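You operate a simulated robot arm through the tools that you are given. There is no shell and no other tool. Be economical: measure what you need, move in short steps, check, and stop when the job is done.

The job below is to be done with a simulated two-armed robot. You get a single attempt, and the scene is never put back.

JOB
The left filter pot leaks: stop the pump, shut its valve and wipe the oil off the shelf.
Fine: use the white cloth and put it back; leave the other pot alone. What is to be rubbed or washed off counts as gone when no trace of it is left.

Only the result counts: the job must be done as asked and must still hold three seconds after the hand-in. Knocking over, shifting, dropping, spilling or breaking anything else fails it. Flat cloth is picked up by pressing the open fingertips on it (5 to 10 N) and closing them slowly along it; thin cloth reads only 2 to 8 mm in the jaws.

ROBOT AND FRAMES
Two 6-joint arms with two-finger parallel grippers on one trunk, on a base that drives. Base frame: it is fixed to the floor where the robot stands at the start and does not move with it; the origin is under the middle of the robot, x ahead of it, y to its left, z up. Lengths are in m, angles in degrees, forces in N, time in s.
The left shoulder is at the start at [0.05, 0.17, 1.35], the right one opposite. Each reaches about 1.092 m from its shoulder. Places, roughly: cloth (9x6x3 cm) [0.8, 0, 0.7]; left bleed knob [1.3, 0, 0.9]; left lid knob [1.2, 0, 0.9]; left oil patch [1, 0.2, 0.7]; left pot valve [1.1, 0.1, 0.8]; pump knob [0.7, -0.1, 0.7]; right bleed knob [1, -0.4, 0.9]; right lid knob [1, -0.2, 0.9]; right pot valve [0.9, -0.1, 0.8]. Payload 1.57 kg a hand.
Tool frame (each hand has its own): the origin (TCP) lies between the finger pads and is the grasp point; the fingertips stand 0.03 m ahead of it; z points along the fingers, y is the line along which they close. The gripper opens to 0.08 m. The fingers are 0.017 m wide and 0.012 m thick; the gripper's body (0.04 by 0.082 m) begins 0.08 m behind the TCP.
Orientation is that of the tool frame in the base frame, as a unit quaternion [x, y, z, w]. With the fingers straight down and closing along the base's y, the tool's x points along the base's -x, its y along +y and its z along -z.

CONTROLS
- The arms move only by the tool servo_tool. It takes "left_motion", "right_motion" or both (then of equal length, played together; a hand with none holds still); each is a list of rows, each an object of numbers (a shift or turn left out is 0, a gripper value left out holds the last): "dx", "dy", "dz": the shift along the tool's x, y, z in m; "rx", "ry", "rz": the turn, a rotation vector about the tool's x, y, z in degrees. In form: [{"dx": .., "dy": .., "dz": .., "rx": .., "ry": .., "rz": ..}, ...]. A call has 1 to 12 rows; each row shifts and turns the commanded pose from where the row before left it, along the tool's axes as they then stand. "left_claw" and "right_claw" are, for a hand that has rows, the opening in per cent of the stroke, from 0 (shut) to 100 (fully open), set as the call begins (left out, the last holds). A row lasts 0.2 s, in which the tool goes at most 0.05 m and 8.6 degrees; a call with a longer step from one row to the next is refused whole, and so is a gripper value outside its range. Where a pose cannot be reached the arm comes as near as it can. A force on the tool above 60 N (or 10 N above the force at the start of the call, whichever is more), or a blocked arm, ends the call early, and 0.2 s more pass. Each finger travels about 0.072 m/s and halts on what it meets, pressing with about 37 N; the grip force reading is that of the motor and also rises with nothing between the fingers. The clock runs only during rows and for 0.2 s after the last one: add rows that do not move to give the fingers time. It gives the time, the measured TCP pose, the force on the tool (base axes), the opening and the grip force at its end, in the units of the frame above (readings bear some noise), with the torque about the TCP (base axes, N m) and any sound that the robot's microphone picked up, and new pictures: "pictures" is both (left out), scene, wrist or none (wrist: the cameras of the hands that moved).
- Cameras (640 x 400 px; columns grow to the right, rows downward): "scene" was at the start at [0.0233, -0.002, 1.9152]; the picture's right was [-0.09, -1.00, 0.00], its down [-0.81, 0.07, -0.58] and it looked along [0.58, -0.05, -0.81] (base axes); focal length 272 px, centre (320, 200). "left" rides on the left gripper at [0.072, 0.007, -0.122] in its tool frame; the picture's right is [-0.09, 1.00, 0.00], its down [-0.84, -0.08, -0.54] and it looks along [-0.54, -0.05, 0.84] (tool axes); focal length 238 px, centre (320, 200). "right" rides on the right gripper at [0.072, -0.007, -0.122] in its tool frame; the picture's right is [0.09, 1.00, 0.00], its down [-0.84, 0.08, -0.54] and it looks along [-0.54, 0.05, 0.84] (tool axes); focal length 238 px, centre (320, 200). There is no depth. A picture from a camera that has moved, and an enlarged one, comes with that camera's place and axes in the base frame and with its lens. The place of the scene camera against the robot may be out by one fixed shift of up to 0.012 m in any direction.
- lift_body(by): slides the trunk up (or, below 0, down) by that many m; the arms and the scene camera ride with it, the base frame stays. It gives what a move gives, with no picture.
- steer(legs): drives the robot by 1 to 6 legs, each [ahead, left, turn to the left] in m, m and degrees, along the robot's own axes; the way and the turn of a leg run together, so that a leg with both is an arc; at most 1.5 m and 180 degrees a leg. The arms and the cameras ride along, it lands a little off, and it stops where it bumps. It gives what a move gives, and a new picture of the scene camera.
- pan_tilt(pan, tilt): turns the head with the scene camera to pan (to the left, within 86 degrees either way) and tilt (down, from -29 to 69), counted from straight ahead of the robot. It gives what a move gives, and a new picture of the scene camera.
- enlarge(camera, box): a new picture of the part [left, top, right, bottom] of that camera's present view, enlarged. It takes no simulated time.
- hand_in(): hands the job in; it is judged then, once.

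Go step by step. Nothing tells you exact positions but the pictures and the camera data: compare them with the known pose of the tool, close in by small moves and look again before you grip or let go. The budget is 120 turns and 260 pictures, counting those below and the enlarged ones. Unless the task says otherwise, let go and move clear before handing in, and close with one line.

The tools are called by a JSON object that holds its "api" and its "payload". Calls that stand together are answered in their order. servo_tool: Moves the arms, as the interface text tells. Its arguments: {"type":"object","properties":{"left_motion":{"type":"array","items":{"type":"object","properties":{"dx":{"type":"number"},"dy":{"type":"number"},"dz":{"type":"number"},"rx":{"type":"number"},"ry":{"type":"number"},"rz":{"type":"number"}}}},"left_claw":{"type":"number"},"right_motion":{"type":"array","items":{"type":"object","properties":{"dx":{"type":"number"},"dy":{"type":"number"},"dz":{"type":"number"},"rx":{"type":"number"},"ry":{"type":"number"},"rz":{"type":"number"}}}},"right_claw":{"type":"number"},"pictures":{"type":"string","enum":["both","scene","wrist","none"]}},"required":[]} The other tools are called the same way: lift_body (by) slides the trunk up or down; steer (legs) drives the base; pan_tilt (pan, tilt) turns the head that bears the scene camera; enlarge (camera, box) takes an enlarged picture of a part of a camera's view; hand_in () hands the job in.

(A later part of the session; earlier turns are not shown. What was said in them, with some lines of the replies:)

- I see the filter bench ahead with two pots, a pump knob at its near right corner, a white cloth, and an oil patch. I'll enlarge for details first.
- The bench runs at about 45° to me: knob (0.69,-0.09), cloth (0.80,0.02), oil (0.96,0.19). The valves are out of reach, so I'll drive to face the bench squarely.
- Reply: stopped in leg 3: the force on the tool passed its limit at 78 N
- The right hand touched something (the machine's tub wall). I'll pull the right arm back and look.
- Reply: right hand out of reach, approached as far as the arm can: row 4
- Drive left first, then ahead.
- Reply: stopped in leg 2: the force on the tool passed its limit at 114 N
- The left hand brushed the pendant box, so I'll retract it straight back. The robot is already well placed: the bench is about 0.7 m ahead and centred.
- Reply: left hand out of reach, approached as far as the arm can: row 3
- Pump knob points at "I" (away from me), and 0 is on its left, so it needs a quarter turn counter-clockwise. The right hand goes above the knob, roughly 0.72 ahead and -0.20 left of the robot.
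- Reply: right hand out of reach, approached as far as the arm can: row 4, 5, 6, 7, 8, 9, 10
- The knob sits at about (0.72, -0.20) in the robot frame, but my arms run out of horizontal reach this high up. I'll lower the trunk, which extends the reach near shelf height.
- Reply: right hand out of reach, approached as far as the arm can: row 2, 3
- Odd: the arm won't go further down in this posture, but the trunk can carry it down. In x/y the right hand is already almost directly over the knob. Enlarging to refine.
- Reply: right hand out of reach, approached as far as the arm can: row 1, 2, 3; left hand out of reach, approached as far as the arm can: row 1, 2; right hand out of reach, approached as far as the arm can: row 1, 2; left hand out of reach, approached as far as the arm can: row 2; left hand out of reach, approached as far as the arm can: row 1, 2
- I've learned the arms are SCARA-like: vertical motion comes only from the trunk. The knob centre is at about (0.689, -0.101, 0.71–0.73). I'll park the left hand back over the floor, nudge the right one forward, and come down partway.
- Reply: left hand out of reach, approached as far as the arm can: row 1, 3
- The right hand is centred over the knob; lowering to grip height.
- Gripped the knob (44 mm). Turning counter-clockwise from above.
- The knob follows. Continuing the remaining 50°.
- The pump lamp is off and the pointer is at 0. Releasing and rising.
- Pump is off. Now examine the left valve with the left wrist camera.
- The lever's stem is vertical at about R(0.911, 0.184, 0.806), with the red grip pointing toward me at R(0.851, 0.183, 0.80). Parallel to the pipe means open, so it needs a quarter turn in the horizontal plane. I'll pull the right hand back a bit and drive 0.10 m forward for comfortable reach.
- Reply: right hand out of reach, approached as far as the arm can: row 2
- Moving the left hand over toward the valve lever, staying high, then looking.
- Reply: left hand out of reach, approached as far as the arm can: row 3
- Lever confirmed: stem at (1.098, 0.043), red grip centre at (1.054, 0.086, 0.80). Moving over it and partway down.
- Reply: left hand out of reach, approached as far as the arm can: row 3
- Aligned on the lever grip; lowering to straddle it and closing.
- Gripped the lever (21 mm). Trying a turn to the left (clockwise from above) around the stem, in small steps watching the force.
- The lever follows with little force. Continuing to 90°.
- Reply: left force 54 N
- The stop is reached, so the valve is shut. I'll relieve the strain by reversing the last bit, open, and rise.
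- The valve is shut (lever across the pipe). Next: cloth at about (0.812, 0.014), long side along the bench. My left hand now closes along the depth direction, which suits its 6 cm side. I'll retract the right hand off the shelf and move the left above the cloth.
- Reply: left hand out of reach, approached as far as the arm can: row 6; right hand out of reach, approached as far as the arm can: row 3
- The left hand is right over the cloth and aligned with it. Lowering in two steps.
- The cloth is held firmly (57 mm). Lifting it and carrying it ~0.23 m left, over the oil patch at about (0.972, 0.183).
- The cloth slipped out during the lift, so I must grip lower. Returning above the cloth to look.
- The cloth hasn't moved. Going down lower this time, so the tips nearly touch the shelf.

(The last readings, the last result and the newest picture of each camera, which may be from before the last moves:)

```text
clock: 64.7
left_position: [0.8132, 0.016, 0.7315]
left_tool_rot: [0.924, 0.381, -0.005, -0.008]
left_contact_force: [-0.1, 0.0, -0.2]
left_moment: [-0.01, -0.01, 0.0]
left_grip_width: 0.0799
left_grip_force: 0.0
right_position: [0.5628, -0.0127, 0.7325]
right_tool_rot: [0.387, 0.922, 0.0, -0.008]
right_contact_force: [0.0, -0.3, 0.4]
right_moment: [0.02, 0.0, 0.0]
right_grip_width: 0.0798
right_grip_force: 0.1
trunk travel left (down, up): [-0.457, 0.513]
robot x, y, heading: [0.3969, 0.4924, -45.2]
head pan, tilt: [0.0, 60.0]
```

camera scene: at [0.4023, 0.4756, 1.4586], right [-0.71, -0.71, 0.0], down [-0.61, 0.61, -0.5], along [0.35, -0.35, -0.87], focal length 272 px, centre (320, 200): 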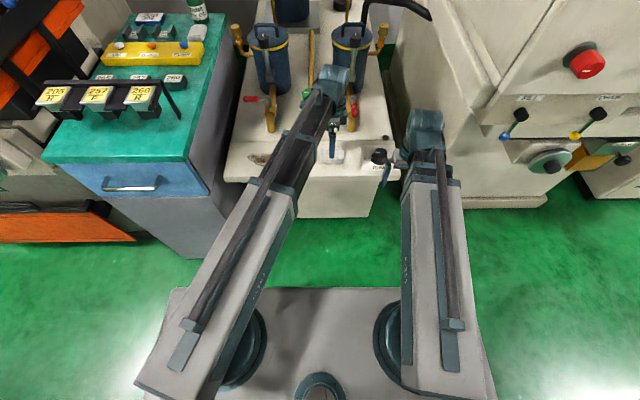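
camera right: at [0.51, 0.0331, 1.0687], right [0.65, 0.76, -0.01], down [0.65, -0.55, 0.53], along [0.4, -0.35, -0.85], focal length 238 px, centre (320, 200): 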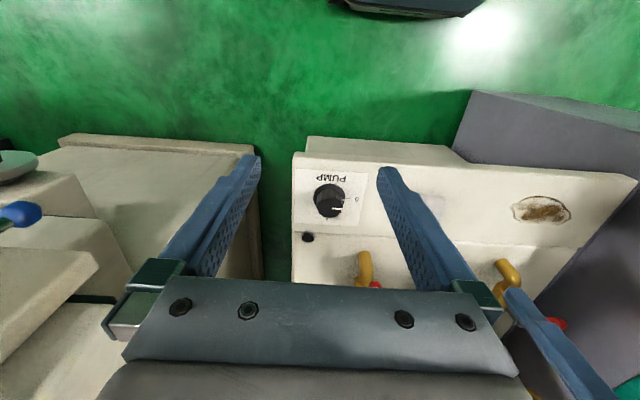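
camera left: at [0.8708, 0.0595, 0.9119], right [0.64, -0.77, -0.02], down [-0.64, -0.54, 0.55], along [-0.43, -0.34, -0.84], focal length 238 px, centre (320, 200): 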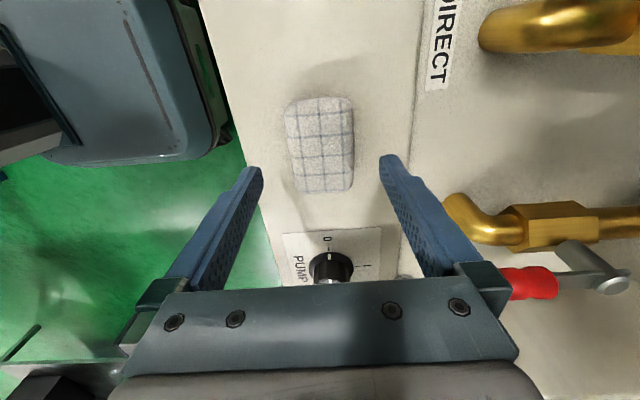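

{"api": "lift_body", "payload": {"by": -0.004}}

{"api": "enlarge", "payload": {"camera": "scene", "box": [290, 90, 390, 180]}}

{"api": "enlarge", "payload": {"camera": "left", "box": [200, 60, 440, 240]}}

```text
clock: 65.2
left_position: [0.8133, 0.0154, 0.7303]
left_tool_rot: [0.924, 0.381, -0.003, -0.006]
left_contact_force: [4.8, -4.9, 42.7]
left_moment: [-1.55, -1.6, -0.05]
left_grip_width: 0.0801
left_grip_force: 0.1
right_position: [0.5617, -0.0108, 0.7289]
right_tool_rot: [0.386, 0.922, -0.001, -0.006]
right_contact_force: [0.8, -0.5, -0.5]
right_moment: [-0.01, 0.0, 0.02]
right_grip_width: 0.0799
right_grip_force: 0.1
trunk travel left (down, up): [-0.453, 0.517]
robot x, y, heading: [0.3941, 0.4917, -45.1]
head pan, tilt: [0.0, 60.0]
```

```text
4.44 times, centred on (340, 135) of scene
camera zoom: at [0.4004, 0.4779, 1.3974], right [-0.71, -0.71, 0.0], down [-0.61, 0.61, -0.5], along [0.35, -0.36, -0.86], focal length 1209 px, centre (231, 489)
```

zoom: 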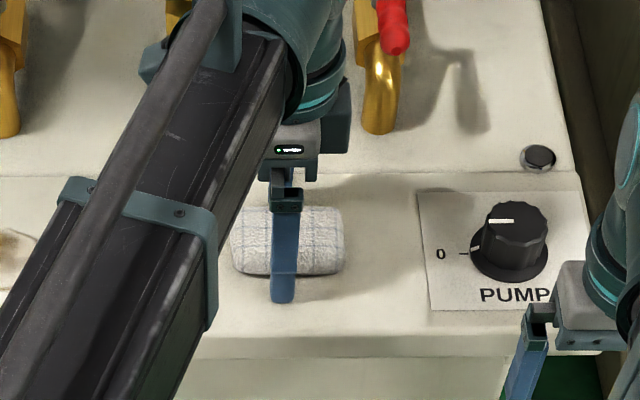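

```text
2.22 times, centred on (320, 150) of left
camera zoom: at [0.8704, 0.0604, 0.8522], right [0.64, -0.77, -0.01], down [-0.64, -0.54, 0.55], along [-0.43, -0.34, -0.84], focal length 530 px, centre (320, 311)
```

zoom: 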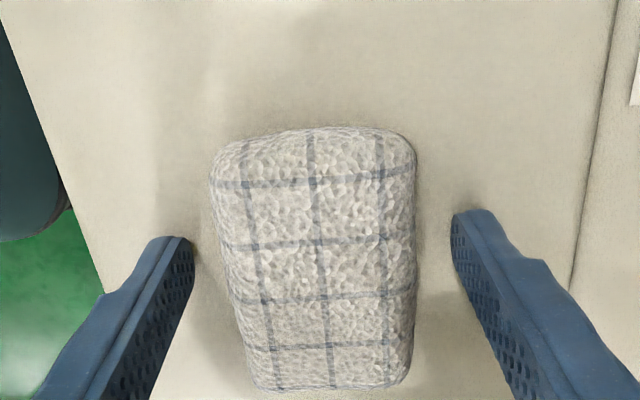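

Shelf contact at TCP z ≈ 0.731. Easing the pressure and closing the fingers at the base of the cloth.

{"api": "lift_body", "payload": {"by": 0.003}}

{"api": "servo_tool", "payload": {"left_claw": 0, "left_motion": [{}, {}, {}, {}, {}, {}, {}], "pictures": "none"}}

{"api": "lift_body", "payload": {"by": 0.008}}

{"api": "enlarge", "payload": {"camera": "left", "box": [200, 60, 440, 240]}}

```text
clock: 65.7
left_position: [0.8143, 0.0161, 0.7307]
left_tool_rot: [0.924, 0.382, -0.004, -0.01]
left_contact_force: [2.6, -4.1, 7.6]
left_moment: [-0.35, -0.36, -0.02]
left_grip_width: 0.0798
left_grip_force: 0.0
right_position: [0.5631, -0.0126, 0.7289]
right_tool_rot: [0.386, 0.922, -0.002, -0.007]
right_contact_force: [-1.1, 0.1, -1.3]
right_moment: [-0.01, 0.03, 0.02]
right_grip_width: 0.0802
right_grip_force: 0.0
trunk travel left (down, up): [-0.456, 0.514]
robot x, y, heading: [0.3953, 0.4914, -45.0]
head pan, tilt: [0.0, 60.0]
```

```text
clock: 67.3
left_position: [0.8137, 0.0166, 0.7302]
left_tool_rot: [0.924, 0.382, -0.004, -0.008]
left_contact_force: [1.3, 0.0, 0.5]
left_moment: [0.0, -0.01, 0.0]
left_grip_width: 0.0567
left_grip_force: 37.3
right_position: [0.5638, -0.0128, 0.7309]
right_tool_rot: [0.387, 0.922, 0.0, -0.007]
right_contact_force: [0.1, 0.4, 0.3]
right_moment: [0.0, -0.03, 0.01]
right_grip_width: 0.0801
right_grip_force: 0.0
trunk travel left (down, up): [-0.456, 0.514]
robot x, y, heading: [0.3922, 0.4909, -45.1]
head pan, tilt: [0.0, 60.0]
```

```text
clock: 67.9
left_position: [0.8136, 0.0166, 0.7394]
left_tool_rot: [0.924, 0.381, -0.004, -0.008]
left_contact_force: [-0.2, 0.6, -0.2]
left_moment: [-0.03, 0.02, 0.0]
left_grip_width: 0.0567
left_grip_force: 36.5
right_position: [0.5634, -0.0136, 0.7385]
right_tool_rot: [0.387, 0.922, -0.001, -0.008]
right_contact_force: [0.1, -0.6, 0.3]
right_moment: [-0.03, -0.07, 0.0]
right_grip_width: 0.08
right_grip_force: 0.0
trunk travel left (down, up): [-0.464, 0.506]
robot x, y, heading: [0.392, 0.4913, -45.0]
head pan, tilt: [0.0, 60.0]
```

```text
2.22 times, centred on (320, 150) of left
camera zoom: at [0.8711, 0.0596, 0.8609], right [0.64, -0.77, -0.02], down [-0.64, -0.54, 0.55], along [-0.43, -0.34, -0.84], focal length 530 px, centre (320, 311)
```

zoom: 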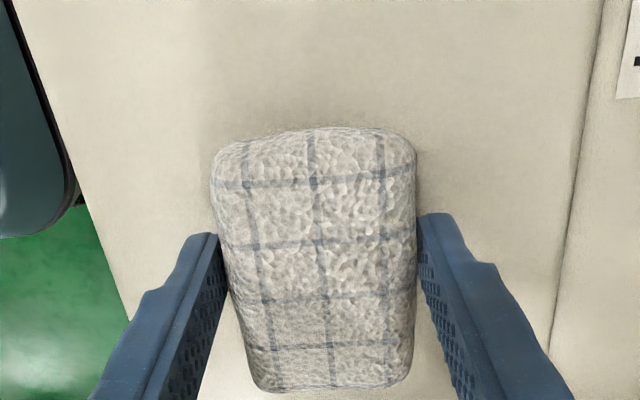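

The cloth looks unchanged in the hand's view after rising, so it's coming along. Lifting a bit more and checking.

{"api": "lift_body", "payload": {"by": 0.02}}

{"api": "enlarge", "payload": {"camera": "left", "box": [200, 60, 440, 240]}}

{"api": "enlarge", "payload": {"camera": "scene", "box": [290, 90, 390, 180]}}

```text
clock: 68.5
left_position: [0.8135, 0.0171, 0.7583]
left_tool_rot: [0.924, 0.381, -0.005, -0.008]
left_contact_force: [-1.0, 1.5, -0.4]
left_moment: [-0.02, 0.01, -0.03]
left_grip_width: 0.0569
left_grip_force: 37.1
right_position: [0.5631, -0.0128, 0.7591]
right_tool_rot: [0.386, 0.922, 0.0, -0.007]
right_contact_force: [0.2, -0.1, -0.1]
right_moment: [-0.04, -0.01, 0.01]
right_grip_width: 0.0798
right_grip_force: 0.0
trunk travel left (down, up): [-0.484, 0.486]
robot x, y, heading: [0.3933, 0.4943, -44.8]
head pan, tilt: [0.0, 60.0]
```

```text
2.22 times, centred on (320, 150) of left
camera zoom: at [0.8711, 0.0596, 0.8809], right [0.64, -0.77, -0.02], down [-0.64, -0.54, 0.55], along [-0.43, -0.33, -0.84], focal length 530 px, centre (320, 311)
```

zoom: 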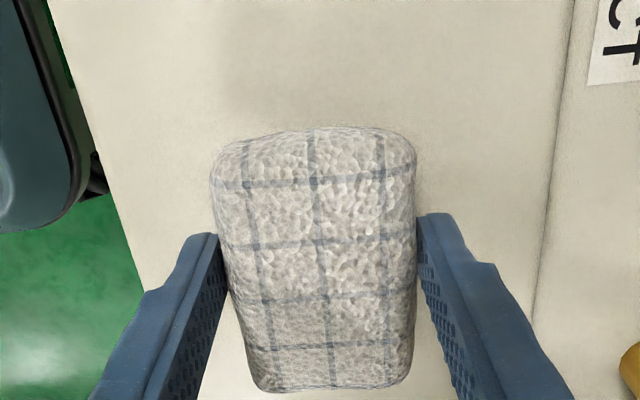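

```text
4.44 times, centred on (340, 135) of scene
camera zoom: at [0.4025, 0.4755, 1.4276], right [-0.71, -0.71, 0.0], down [-0.61, 0.61, -0.5], along [0.35, -0.35, -0.87], focal length 1209 px, centre (231, 489)
```

zoom: 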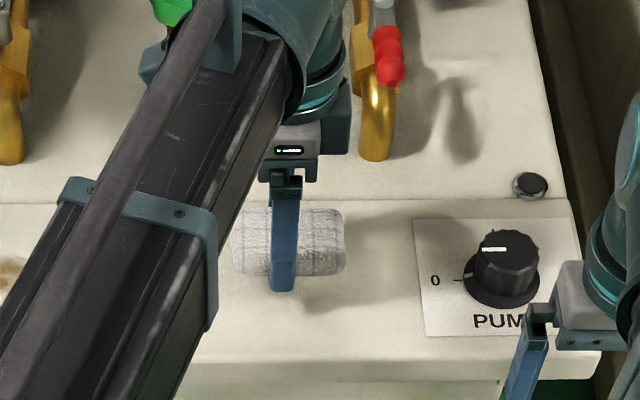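

Cloth firmly held. Carrying it to the near end of the oil patch and setting it down with light pressure.

{"api": "servo_tool", "payload": {"left_motion": [{"dx": 0.03}, {"dx": 0.035}, {"dx": 0.035}, {"dx": 0.035, "dy": -0.01}, {"dx": 0.03, "dy": -0.01}, {"dx": 0.02}, {}], "pictures": "wrist"}}

{"api": "lift_body", "payload": {"by": -0.0275}}

```text
clock: 70.2
left_position: [0.929, 0.1611, 0.7587]
left_tool_rot: [0.924, 0.382, -0.005, -0.009]
left_contact_force: [-0.5, 0.1, -0.3]
left_moment: [0.01, 0.02, 0.03]
left_grip_width: 0.0566
left_grip_force: 36.9
right_position: [0.5629, -0.0141, 0.7578]
right_tool_rot: [0.387, 0.922, 0.0, -0.008]
right_contact_force: [-0.9, 0.5, 0.2]
right_moment: [-0.01, -0.03, -0.01]
right_grip_width: 0.0801
right_grip_force: 0.0
trunk travel left (down, up): [-0.484, 0.486]
robot x, y, heading: [0.3915, 0.4906, -45.2]
head pan, tilt: [0.0, 60.0]
camera left: at [0.9858, 0.2045, 0.8809], right [0.64, -0.77, -0.02], down [-0.64, -0.54, 0.55], along [-0.43, -0.33, -0.84], focal length 238 px, centre (320, 200)
```

left: 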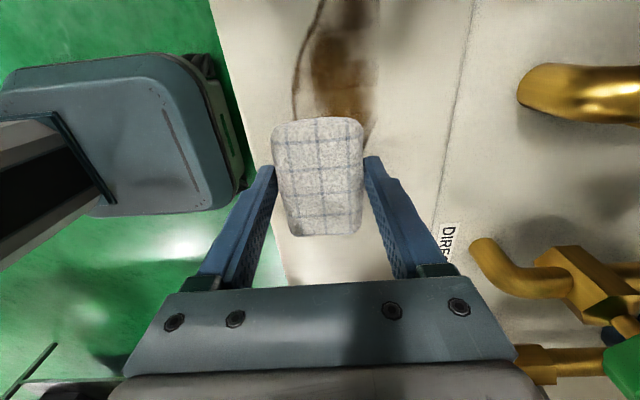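

```text
clock: 70.9
left_position: [0.9279, 0.16, 0.7317]
left_tool_rot: [0.924, 0.382, -0.005, -0.009]
left_contact_force: [0.1, -0.4, -1.0]
left_moment: [-0.01, 0.02, 0.02]
left_grip_width: 0.0566
left_grip_force: 36.8
right_position: [0.5632, -0.014, 0.7313]
right_tool_rot: [0.387, 0.922, -0.001, -0.008]
right_contact_force: [0.4, -0.9, -0.4]
right_moment: [-0.01, -0.03, -0.04]
right_grip_width: 0.0798
right_grip_force: 0.1
trunk travel left (down, up): [-0.456, 0.514]
robot x, y, heading: [0.3916, 0.4925, -45.0]
head pan, tilt: [0.0, 60.0]
```

{"api": "lift_body", "payload": {"by": -0.0015}}

```text
clock: 71.4
left_position: [0.928, 0.1602, 0.731]
left_tool_rot: [0.924, 0.382, -0.005, -0.009]
left_contact_force: [1.2, -0.6, 14.6]
left_moment: [-0.34, -0.29, 0.0]
left_grip_width: 0.0568
left_grip_force: 36.9
right_position: [0.5631, -0.0126, 0.7296]
right_tool_rot: [0.387, 0.922, -0.001, -0.007]
right_contact_force: [-0.6, 0.2, -0.7]
right_moment: [-0.02, 0.02, -0.03]
right_grip_width: 0.08
right_grip_force: 0.0
trunk travel left (down, up): [-0.455, 0.515]
robot x, y, heading: [0.3908, 0.4908, -45.1]
head pan, tilt: [0.0, 60.0]
```

Contact at ~15 N. Wiping strokes along the patch.

{"api": "servo_tool", "payload": {"left_motion": [{"dx": 0.021}, {"dx": 0.021}, {"dx": 0.021}, {"dx": 0.021}, {"dy": 0.016}, {"dx": -0.021}, {"dx": -0.021}, {"dx": -0.021}, {"dx": -0.021}, {"dy": 0.016}, {}], "pictures": "wrist"}}

```text
clock: 73.8
left_position: [0.9484, 0.137, 0.7307]
left_tool_rot: [0.924, 0.381, -0.004, -0.008]
left_contact_force: [-5.6, 1.7, 10.3]
left_moment: [-0.1, -0.15, -0.02]
left_grip_width: 0.0569
left_grip_force: 37.4
right_position: [0.5625, -0.0144, 0.7303]
right_tool_rot: [0.387, 0.922, -0.002, -0.006]
right_contact_force: [0.5, 0.0, -0.4]
right_moment: [-0.01, 0.04, -0.01]
right_grip_width: 0.0799
right_grip_force: 0.0
trunk travel left (down, up): [-0.455, 0.515]
robot x, y, heading: [0.3894, 0.4909, -45.2]
head pan, tilt: [0.0, 60.0]
camera left: at [1.0067, 0.1805, 0.8524], right [0.64, -0.77, -0.02], down [-0.64, -0.54, 0.55], along [-0.43, -0.34, -0.84], focal length 238 px, centre (320, 200)
```

left: 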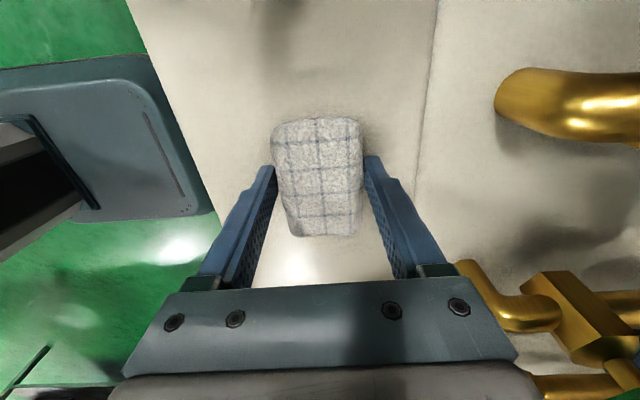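

Already nearly clean. Two more passes to cover the whole area.

{"api": "servo_tool", "payload": {"left_motion": [{"dx": 0.022}, {"dx": 0.022}, {"dx": 0.022}, {"dx": 0.022}, {"dy": -0.025}, {"dx": -0.022}, {"dx": -0.022}, {"dx": -0.022}, {"dx": -0.022}, {"dy": -0.012}, {}], "pictures": "none"}}

{"api": "servo_tool", "payload": {"left_motion": [{"dx": 0.022}, {"dx": 0.022}, {"dx": 0.022}, {"dx": 0.022}, {"dy": 0.018}, {"dx": -0.022}, {"dx": -0.022}, {"dx": -0.022}, {"dx": -0.022}, {"dx": -0.012}, {"dx": -0.012}, {}], "pictures": "none"}}

{"api": "lift_body", "payload": {"by": 0.03}}

{"api": "servo_tool", "payload": {"left_motion": [{"dx": -0.04}, {"dx": -0.04}, {}], "pictures": "both"}}

{"api": "enlarge", "payload": {"camera": "scene", "box": [220, 110, 340, 190]}}

```text
clock: 76.2
left_position: [0.9248, 0.1639, 0.7306]
left_tool_rot: [0.924, 0.381, -0.005, -0.008]
left_contact_force: [3.4, -7.4, 14.6]
left_moment: [-0.39, -0.56, -0.08]
left_grip_width: 0.0566
left_grip_force: 36.8
right_position: [0.5629, -0.0146, 0.7296]
right_tool_rot: [0.387, 0.922, -0.001, -0.007]
right_contact_force: [0.0, 0.2, 0.5]
right_moment: [-0.03, 0.01, -0.04]
right_grip_width: 0.0802
right_grip_force: 0.1
trunk travel left (down, up): [-0.455, 0.515]
robot x, y, heading: [0.3967, 0.4894, -45.3]
head pan, tilt: [0.0, 60.0]
```

```text
clock: 78.8
left_position: [0.9206, 0.1351, 0.7294]
left_tool_rot: [0.924, 0.381, -0.005, -0.008]
left_contact_force: [5.2, 5.8, 11.0]
left_moment: [-0.03, -0.49, 0.23]
left_grip_width: 0.0567
left_grip_force: 37.7
right_position: [0.5629, -0.0127, 0.7307]
right_tool_rot: [0.387, 0.922, -0.001, -0.007]
right_contact_force: [0.1, 0.4, -0.3]
right_moment: [0.01, -0.02, 0.02]
right_grip_width: 0.0798
right_grip_force: 0.0
trunk travel left (down, up): [-0.455, 0.515]
robot x, y, heading: [0.3929, 0.4897, -45.0]
head pan, tilt: [0.0, 60.0]
```

```text
clock: 79.5
left_position: [0.9207, 0.1344, 0.7599]
left_tool_rot: [0.925, 0.38, -0.005, -0.009]
left_contact_force: [0.0, -0.3, -0.9]
left_moment: [0.02, 0.02, -0.02]
left_grip_width: 0.0568
left_grip_force: 37.2
right_position: [0.5628, -0.0132, 0.76]
right_tool_rot: [0.387, 0.922, 0.0, -0.008]
right_contact_force: [-0.7, 0.5, 0.3]
right_moment: [-0.02, -0.05, -0.03]
right_grip_width: 0.08
right_grip_force: 0.0
trunk travel left (down, up): [-0.485, 0.485]
robot x, y, heading: [0.3896, 0.4894, -45.0]
head pan, tilt: [0.0, 60.0]
```

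```text
clock: 80.3
left_position: [0.8634, 0.0779, 0.7593]
left_tool_rot: [0.924, 0.382, -0.005, -0.009]
left_contact_force: [0.9, -0.4, -0.5]
left_moment: [0.0, -0.01, 0.0]
left_grip_width: 0.0568
left_grip_force: 37.1
right_position: [0.564, -0.0135, 0.7597]
right_tool_rot: [0.387, 0.922, -0.001, -0.008]
right_contact_force: [-0.2, 1.1, 0.1]
right_moment: [-0.01, 0.01, -0.03]
right_grip_width: 0.0799
right_grip_force: 0.0
trunk travel left (down, up): [-0.485, 0.485]
robot x, y, heading: [0.3893, 0.49, -45.1]
head pan, tilt: [0.0, 60.0]
camera scene: at [0.4023, 0.4755, 1.4286], right [-0.71, -0.71, 0.0], down [-0.61, 0.61, -0.5], along [0.35, -0.35, -0.87], focal length 272 px, centre (320, 200)
camera left: at [0.9206, 0.1213, 0.8819], right [0.64, -0.77, -0.02], down [-0.64, -0.54, 0.55], along [-0.43, -0.34, -0.84], focal length 238 px, centre (320, 200)
```

scene: 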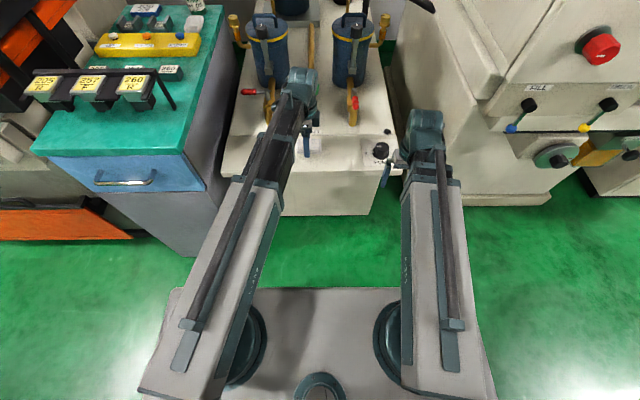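
left: 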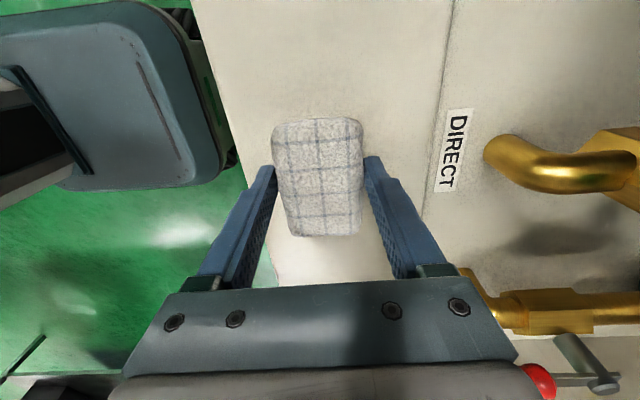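

```text
5.00 times, centred on (280, 150) of scene
camera zoom: at [0.4023, 0.4755, 1.4286], right [-0.71, -0.71, 0.0], down [-0.61, 0.61, -0.5], along [0.35, -0.35, -0.87], focal length 1360 px, centre (520, 450)
```

zoom: 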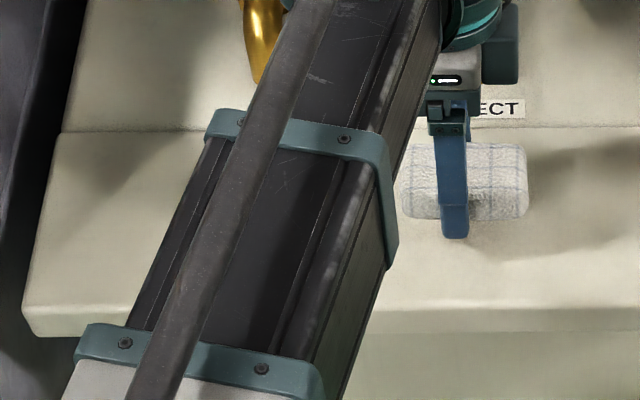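

{"api": "enlarge", "payload": {"camera": "right", "box": [400, 60, 640, 240]}}

{"api": "enlarge", "payload": {"camera": "left", "box": [190, 0, 450, 160]}}

```text
2.22 times, centred on (520, 150) of right
camera zoom: at [0.51, 0.0332, 0.8827], right [0.65, 0.76, -0.01], down [0.65, -0.55, 0.53], along [0.4, -0.35, -0.85], focal length 530 px, centre (-124, 311)
```

zoom: 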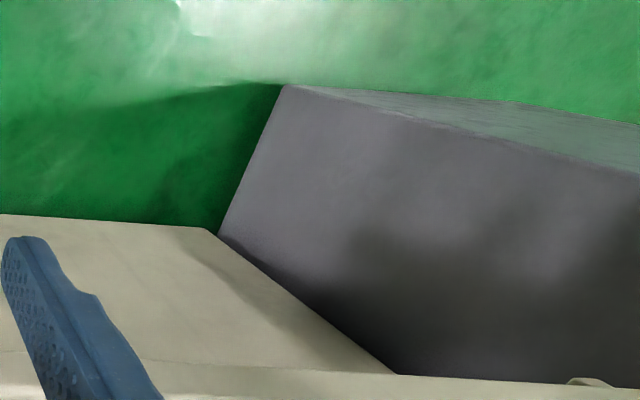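

```text
2.46 times, centred on (320, 80) of left
camera zoom: at [0.9206, 0.1213, 0.8819], right [0.64, -0.77, -0.02], down [-0.64, -0.54, 0.55], along [-0.43, -0.34, -0.84], focal length 587 px, centre (320, 495)
```

zoom: 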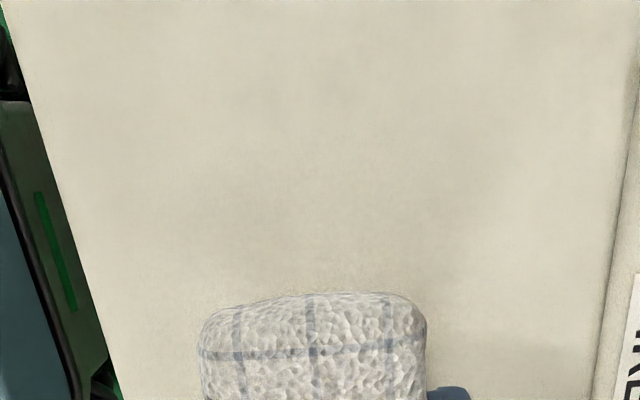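

Looks clean from here. Moving the cloth above its original spot and checking the patch area before setting it down.

{"api": "servo_tool", "payload": {"left_motion": [{"dx": -0.0393, "dy": 0.0042}, {"dx": -0.0392, "dy": 0.0041}, {}], "pictures": "none"}}

{"api": "enlarge", "payload": {"camera": "scene", "box": [210, 100, 350, 200]}}

```text
clock: 81.1
left_position: [0.8135, 0.0185, 0.7592]
left_tool_rot: [0.924, 0.382, -0.004, -0.009]
left_contact_force: [-0.6, 0.3, -0.7]
left_moment: [0.0, -0.02, -0.02]
left_grip_width: 0.0568
left_grip_force: 36.9
right_position: [0.5626, -0.0139, 0.7601]
right_tool_rot: [0.387, 0.922, -0.001, -0.008]
right_contact_force: [-0.9, -0.4, -0.3]
right_moment: [-0.01, 0.01, -0.02]
right_grip_width: 0.0801
right_grip_force: 0.1
trunk travel left (down, up): [-0.485, 0.485]
robot x, y, heading: [0.3939, 0.4911, -44.8]
head pan, tilt: [0.0, 60.0]
```

```text
4.00 times, centred on (280, 150) of scene
camera zoom: at [0.4022, 0.4755, 1.4286], right [-0.71, -0.71, 0.0], down [-0.61, 0.61, -0.5], along [0.35, -0.35, -0.87], focal length 1088 px, centre (480, 400)
```

zoom: 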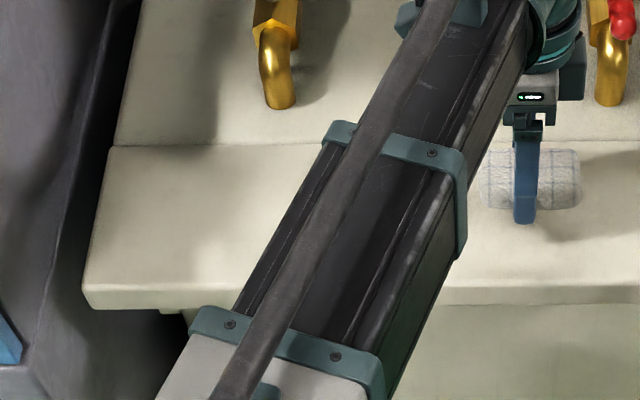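

Patch area is clean. Setting the cloth down in its original place and releasing.

{"api": "lift_body", "payload": {"by": -0.0285}}

{"api": "servo_tool", "payload": {"left_claw": 100, "left_motion": [{}, {}, {}, {}, {}], "pictures": "wrist"}}

{"api": "lift_body", "payload": {"by": 0.22}}

{"api": "servo_tool", "payload": {"left_motion": [{"dx": 0.04}, {"dx": 0.04}, {"dx": 0.04}, {"dx": 0.04}, {"dx": 0.04}, {"dx": 0.04, "dy": -0.04}, {"dy": -0.04}, {"dy": -0.04}, {}], "pictures": "both"}}

{"api": "enlarge", "payload": {"camera": "scene", "box": [220, 60, 420, 220]}}

```text
clock: 81.9
left_position: [0.8134, 0.019, 0.7307]
left_tool_rot: [0.924, 0.381, -0.004, -0.009]
left_contact_force: [0.5, 0.3, -0.8]
left_moment: [0.01, -0.02, -0.02]
left_grip_width: 0.0567
left_grip_force: 37.2
right_position: [0.5621, -0.014, 0.7316]
right_tool_rot: [0.387, 0.922, -0.001, -0.007]
right_contact_force: [0.9, -0.6, 0.2]
right_moment: [0.01, -0.03, 0.0]
right_grip_width: 0.0799
right_grip_force: 0.0
trunk travel left (down, up): [-0.456, 0.514]
robot x, y, heading: [0.3944, 0.4891, -45.1]
head pan, tilt: [0.0, 60.0]
```

```text
clock: 83.1
left_position: [0.8136, 0.0193, 0.7313]
left_tool_rot: [0.924, 0.382, -0.004, -0.008]
left_contact_force: [0.5, 0.4, -0.2]
left_moment: [0.01, -0.01, 0.01]
left_grip_width: 0.0799
left_grip_force: 0.0
right_position: [0.563, -0.0135, 0.7311]
right_tool_rot: [0.388, 0.922, -0.001, -0.008]
right_contact_force: [-0.7, 0.2, 0.3]
right_moment: [0.0, 0.01, 0.01]
right_grip_width: 0.0801
right_grip_force: 0.0
trunk travel left (down, up): [-0.456, 0.514]
robot x, y, heading: [0.3943, 0.4908, -44.8]
head pan, tilt: [0.0, 60.0]
camera left: at [0.871, 0.0617, 0.8534], right [0.64, -0.77, -0.02], down [-0.64, -0.54, 0.55], along [-0.43, -0.34, -0.84], focal length 238 px, centre (320, 200)
```

left: 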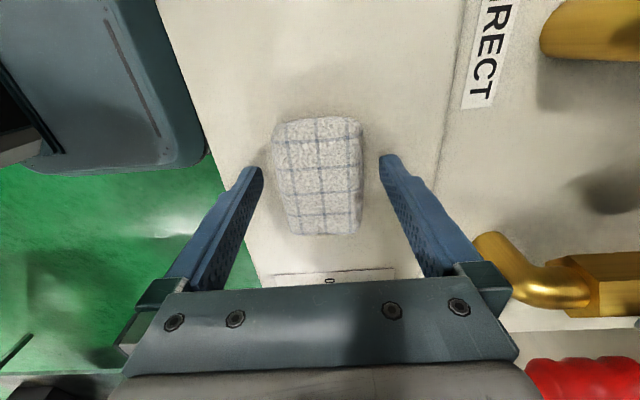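

```text
clock: 85.4
left_position: [0.8137, 0.0195, 0.9517]
left_tool_rot: [0.924, 0.382, -0.004, -0.009]
left_contact_force: [0.5, 1.0, 0.5]
left_moment: [0.04, 0.01, 0.01]
left_grip_width: 0.0799
left_grip_force: 0.0
right_position: [0.5627, -0.0128, 0.9506]
right_tool_rot: [0.387, 0.922, 0.0, -0.007]
right_contact_force: [-0.3, -0.2, -0.8]
right_moment: [-0.02, -0.01, 0.02]
right_grip_width: 0.0797
right_grip_force: 0.1
trunk travel left (down, up): [-0.676, 0.294]
robot x, y, heading: [0.3884, 0.4933, -44.9]
head pan, tilt: [0.0, 60.0]
```

```text
refused: row 6 steps farther than a row can; nothing moved
```

```text
2.50 times, centred on (320, 140) of scene
camera zoom: at [0.4024, 0.4755, 1.62], right [-0.71, -0.71, 0.0], down [-0.61, 0.61, -0.5], along [0.35, -0.35, -0.87], focal length 680 px, centre (320, 350)
```

zoom: 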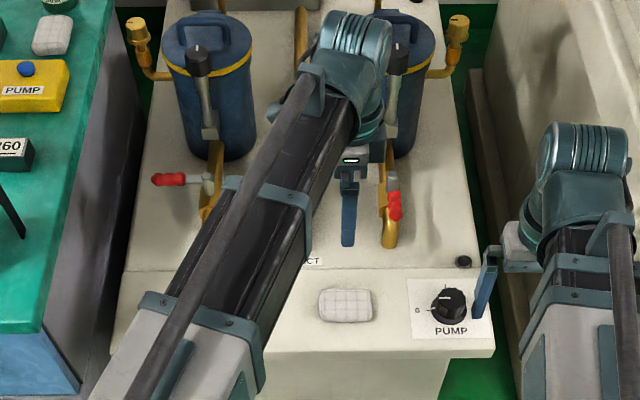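

{"api": "servo_tool", "payload": {"left_motion": [{"dx": 0.04}, {"dx": 0.04}, {"dx": 0.04}, {"dx": 0.04}, {"dx": 0.04}, {"dy": -0.04}, {"dy": -0.04}, {"dy": -0.04}, {"dy": -0.03}, {}], "pictures": "both"}}

{"api": "enlarge", "payload": {"camera": "scene", "box": [230, 140, 410, 230]}}

{"api": "enlarge", "payload": {"camera": "scene", "box": [345, 160, 405, 205]}}

{"api": "enlarge", "payload": {"camera": "right", "box": [280, 130, 640, 300]}}

```text
clock: 87.6
left_position: [0.8498, 0.264, 0.9523]
left_tool_rot: [0.924, 0.382, -0.004, -0.009]
left_contact_force: [0.3, -0.1, 0.2]
left_moment: [-0.01, -0.02, 0.02]
left_grip_width: 0.08
left_grip_force: 0.1
left hand out of reach, approached as far as the arm can: row 8
right_position: [0.5628, -0.0124, 0.9514]
right_tool_rot: [0.387, 0.922, 0.0, -0.008]
right_contact_force: [-0.9, -0.4, 0.2]
right_moment: [-0.01, -0.03, -0.04]
right_grip_width: 0.0799
right_grip_force: 0.2
trunk travel left (down, up): [-0.676, 0.294]
robot x, y, heading: [0.3937, 0.489, -45.2]
head pan, tilt: [0.0, 60.0]
camera scene: at [0.4025, 0.4756, 1.6201], right [-0.71, -0.71, 0.0], down [-0.61, 0.61, -0.5], along [0.35, -0.35, -0.87], focal length 272 px, centre (320, 200)
camera left: at [0.9068, 0.3068, 1.0734], right [0.64, -0.77, -0.02], down [-0.64, -0.54, 0.55], along [-0.43, -0.33, -0.84], focal length 238 px, centre (320, 200)
```

scene: 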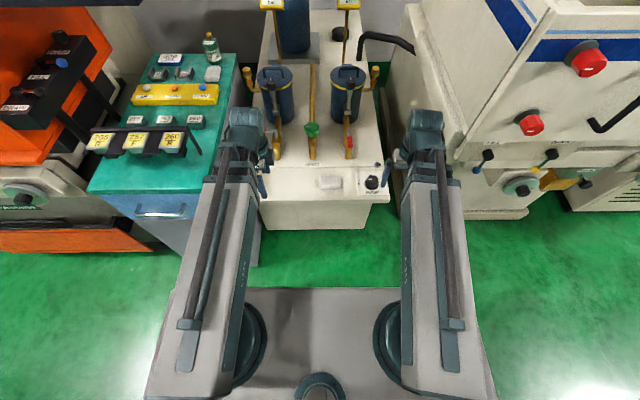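
left: 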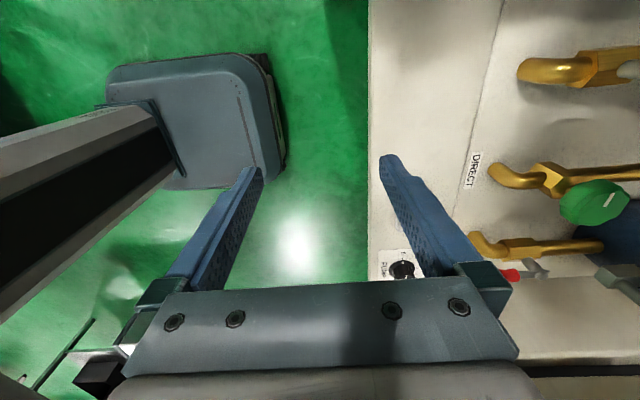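

```text
3.56 times, centred on (320, 185) of scene
camera zoom: at [0.4025, 0.4756, 1.6201], right [-0.71, -0.71, 0.0], down [-0.61, 0.61, -0.5], along [0.35, -0.35, -0.87], focal length 967 px, centre (320, 253)
```

zoom: 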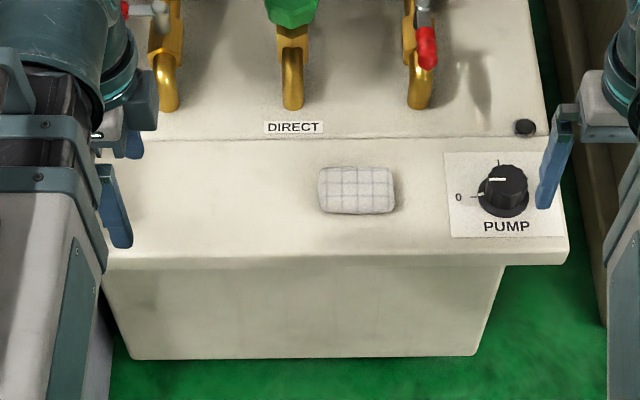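

```text
8.89 times, centred on (375, 182) of scene
camera zoom: at [0.4025, 0.4756, 1.6201], right [-0.71, -0.71, 0.0], down [-0.61, 0.61, -0.5], along [0.35, -0.35, -0.87], focal length 2418 px, centre (-169, 356)
```

zoom: 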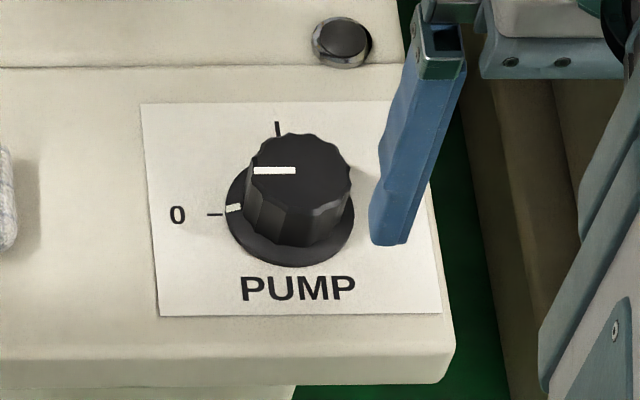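

```text
1.78 times, centred on (460, 215) of right
camera zoom: at [0.5101, 0.0332, 1.0742], right [0.65, 0.76, -0.01], down [0.65, -0.55, 0.53], along [0.4, -0.35, -0.85], focal length 424 px, centre (71, 173)
```

zoom: 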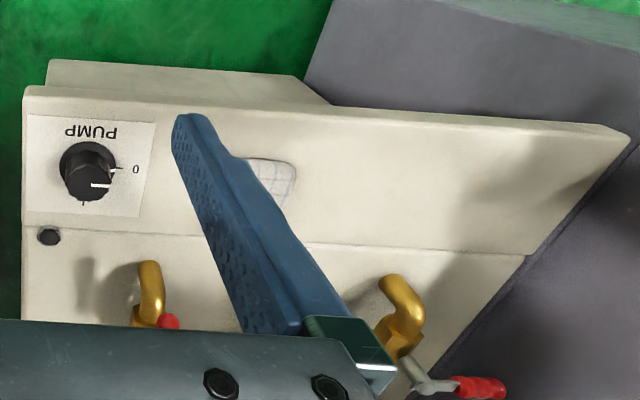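

Knob is at 0 with the lamp out, the left lever is across its pipe, the shelf is clean and the cloth is back in place. Both hands are clear, so I'm handing in.

{"api": "hand_in", "payload": {}}

```text
The job is handed in.
```

The pump is stopped, the left pot's valve is shut, and the oil is wiped off the shelf with the white cloth, which is back in its place. While driving in, the right hand bumped the machine's tub wall (78 N) and the left hand bumped the pendant box (114 N). I saw nothing shifted by either bump, and I didn't touch the other pot.
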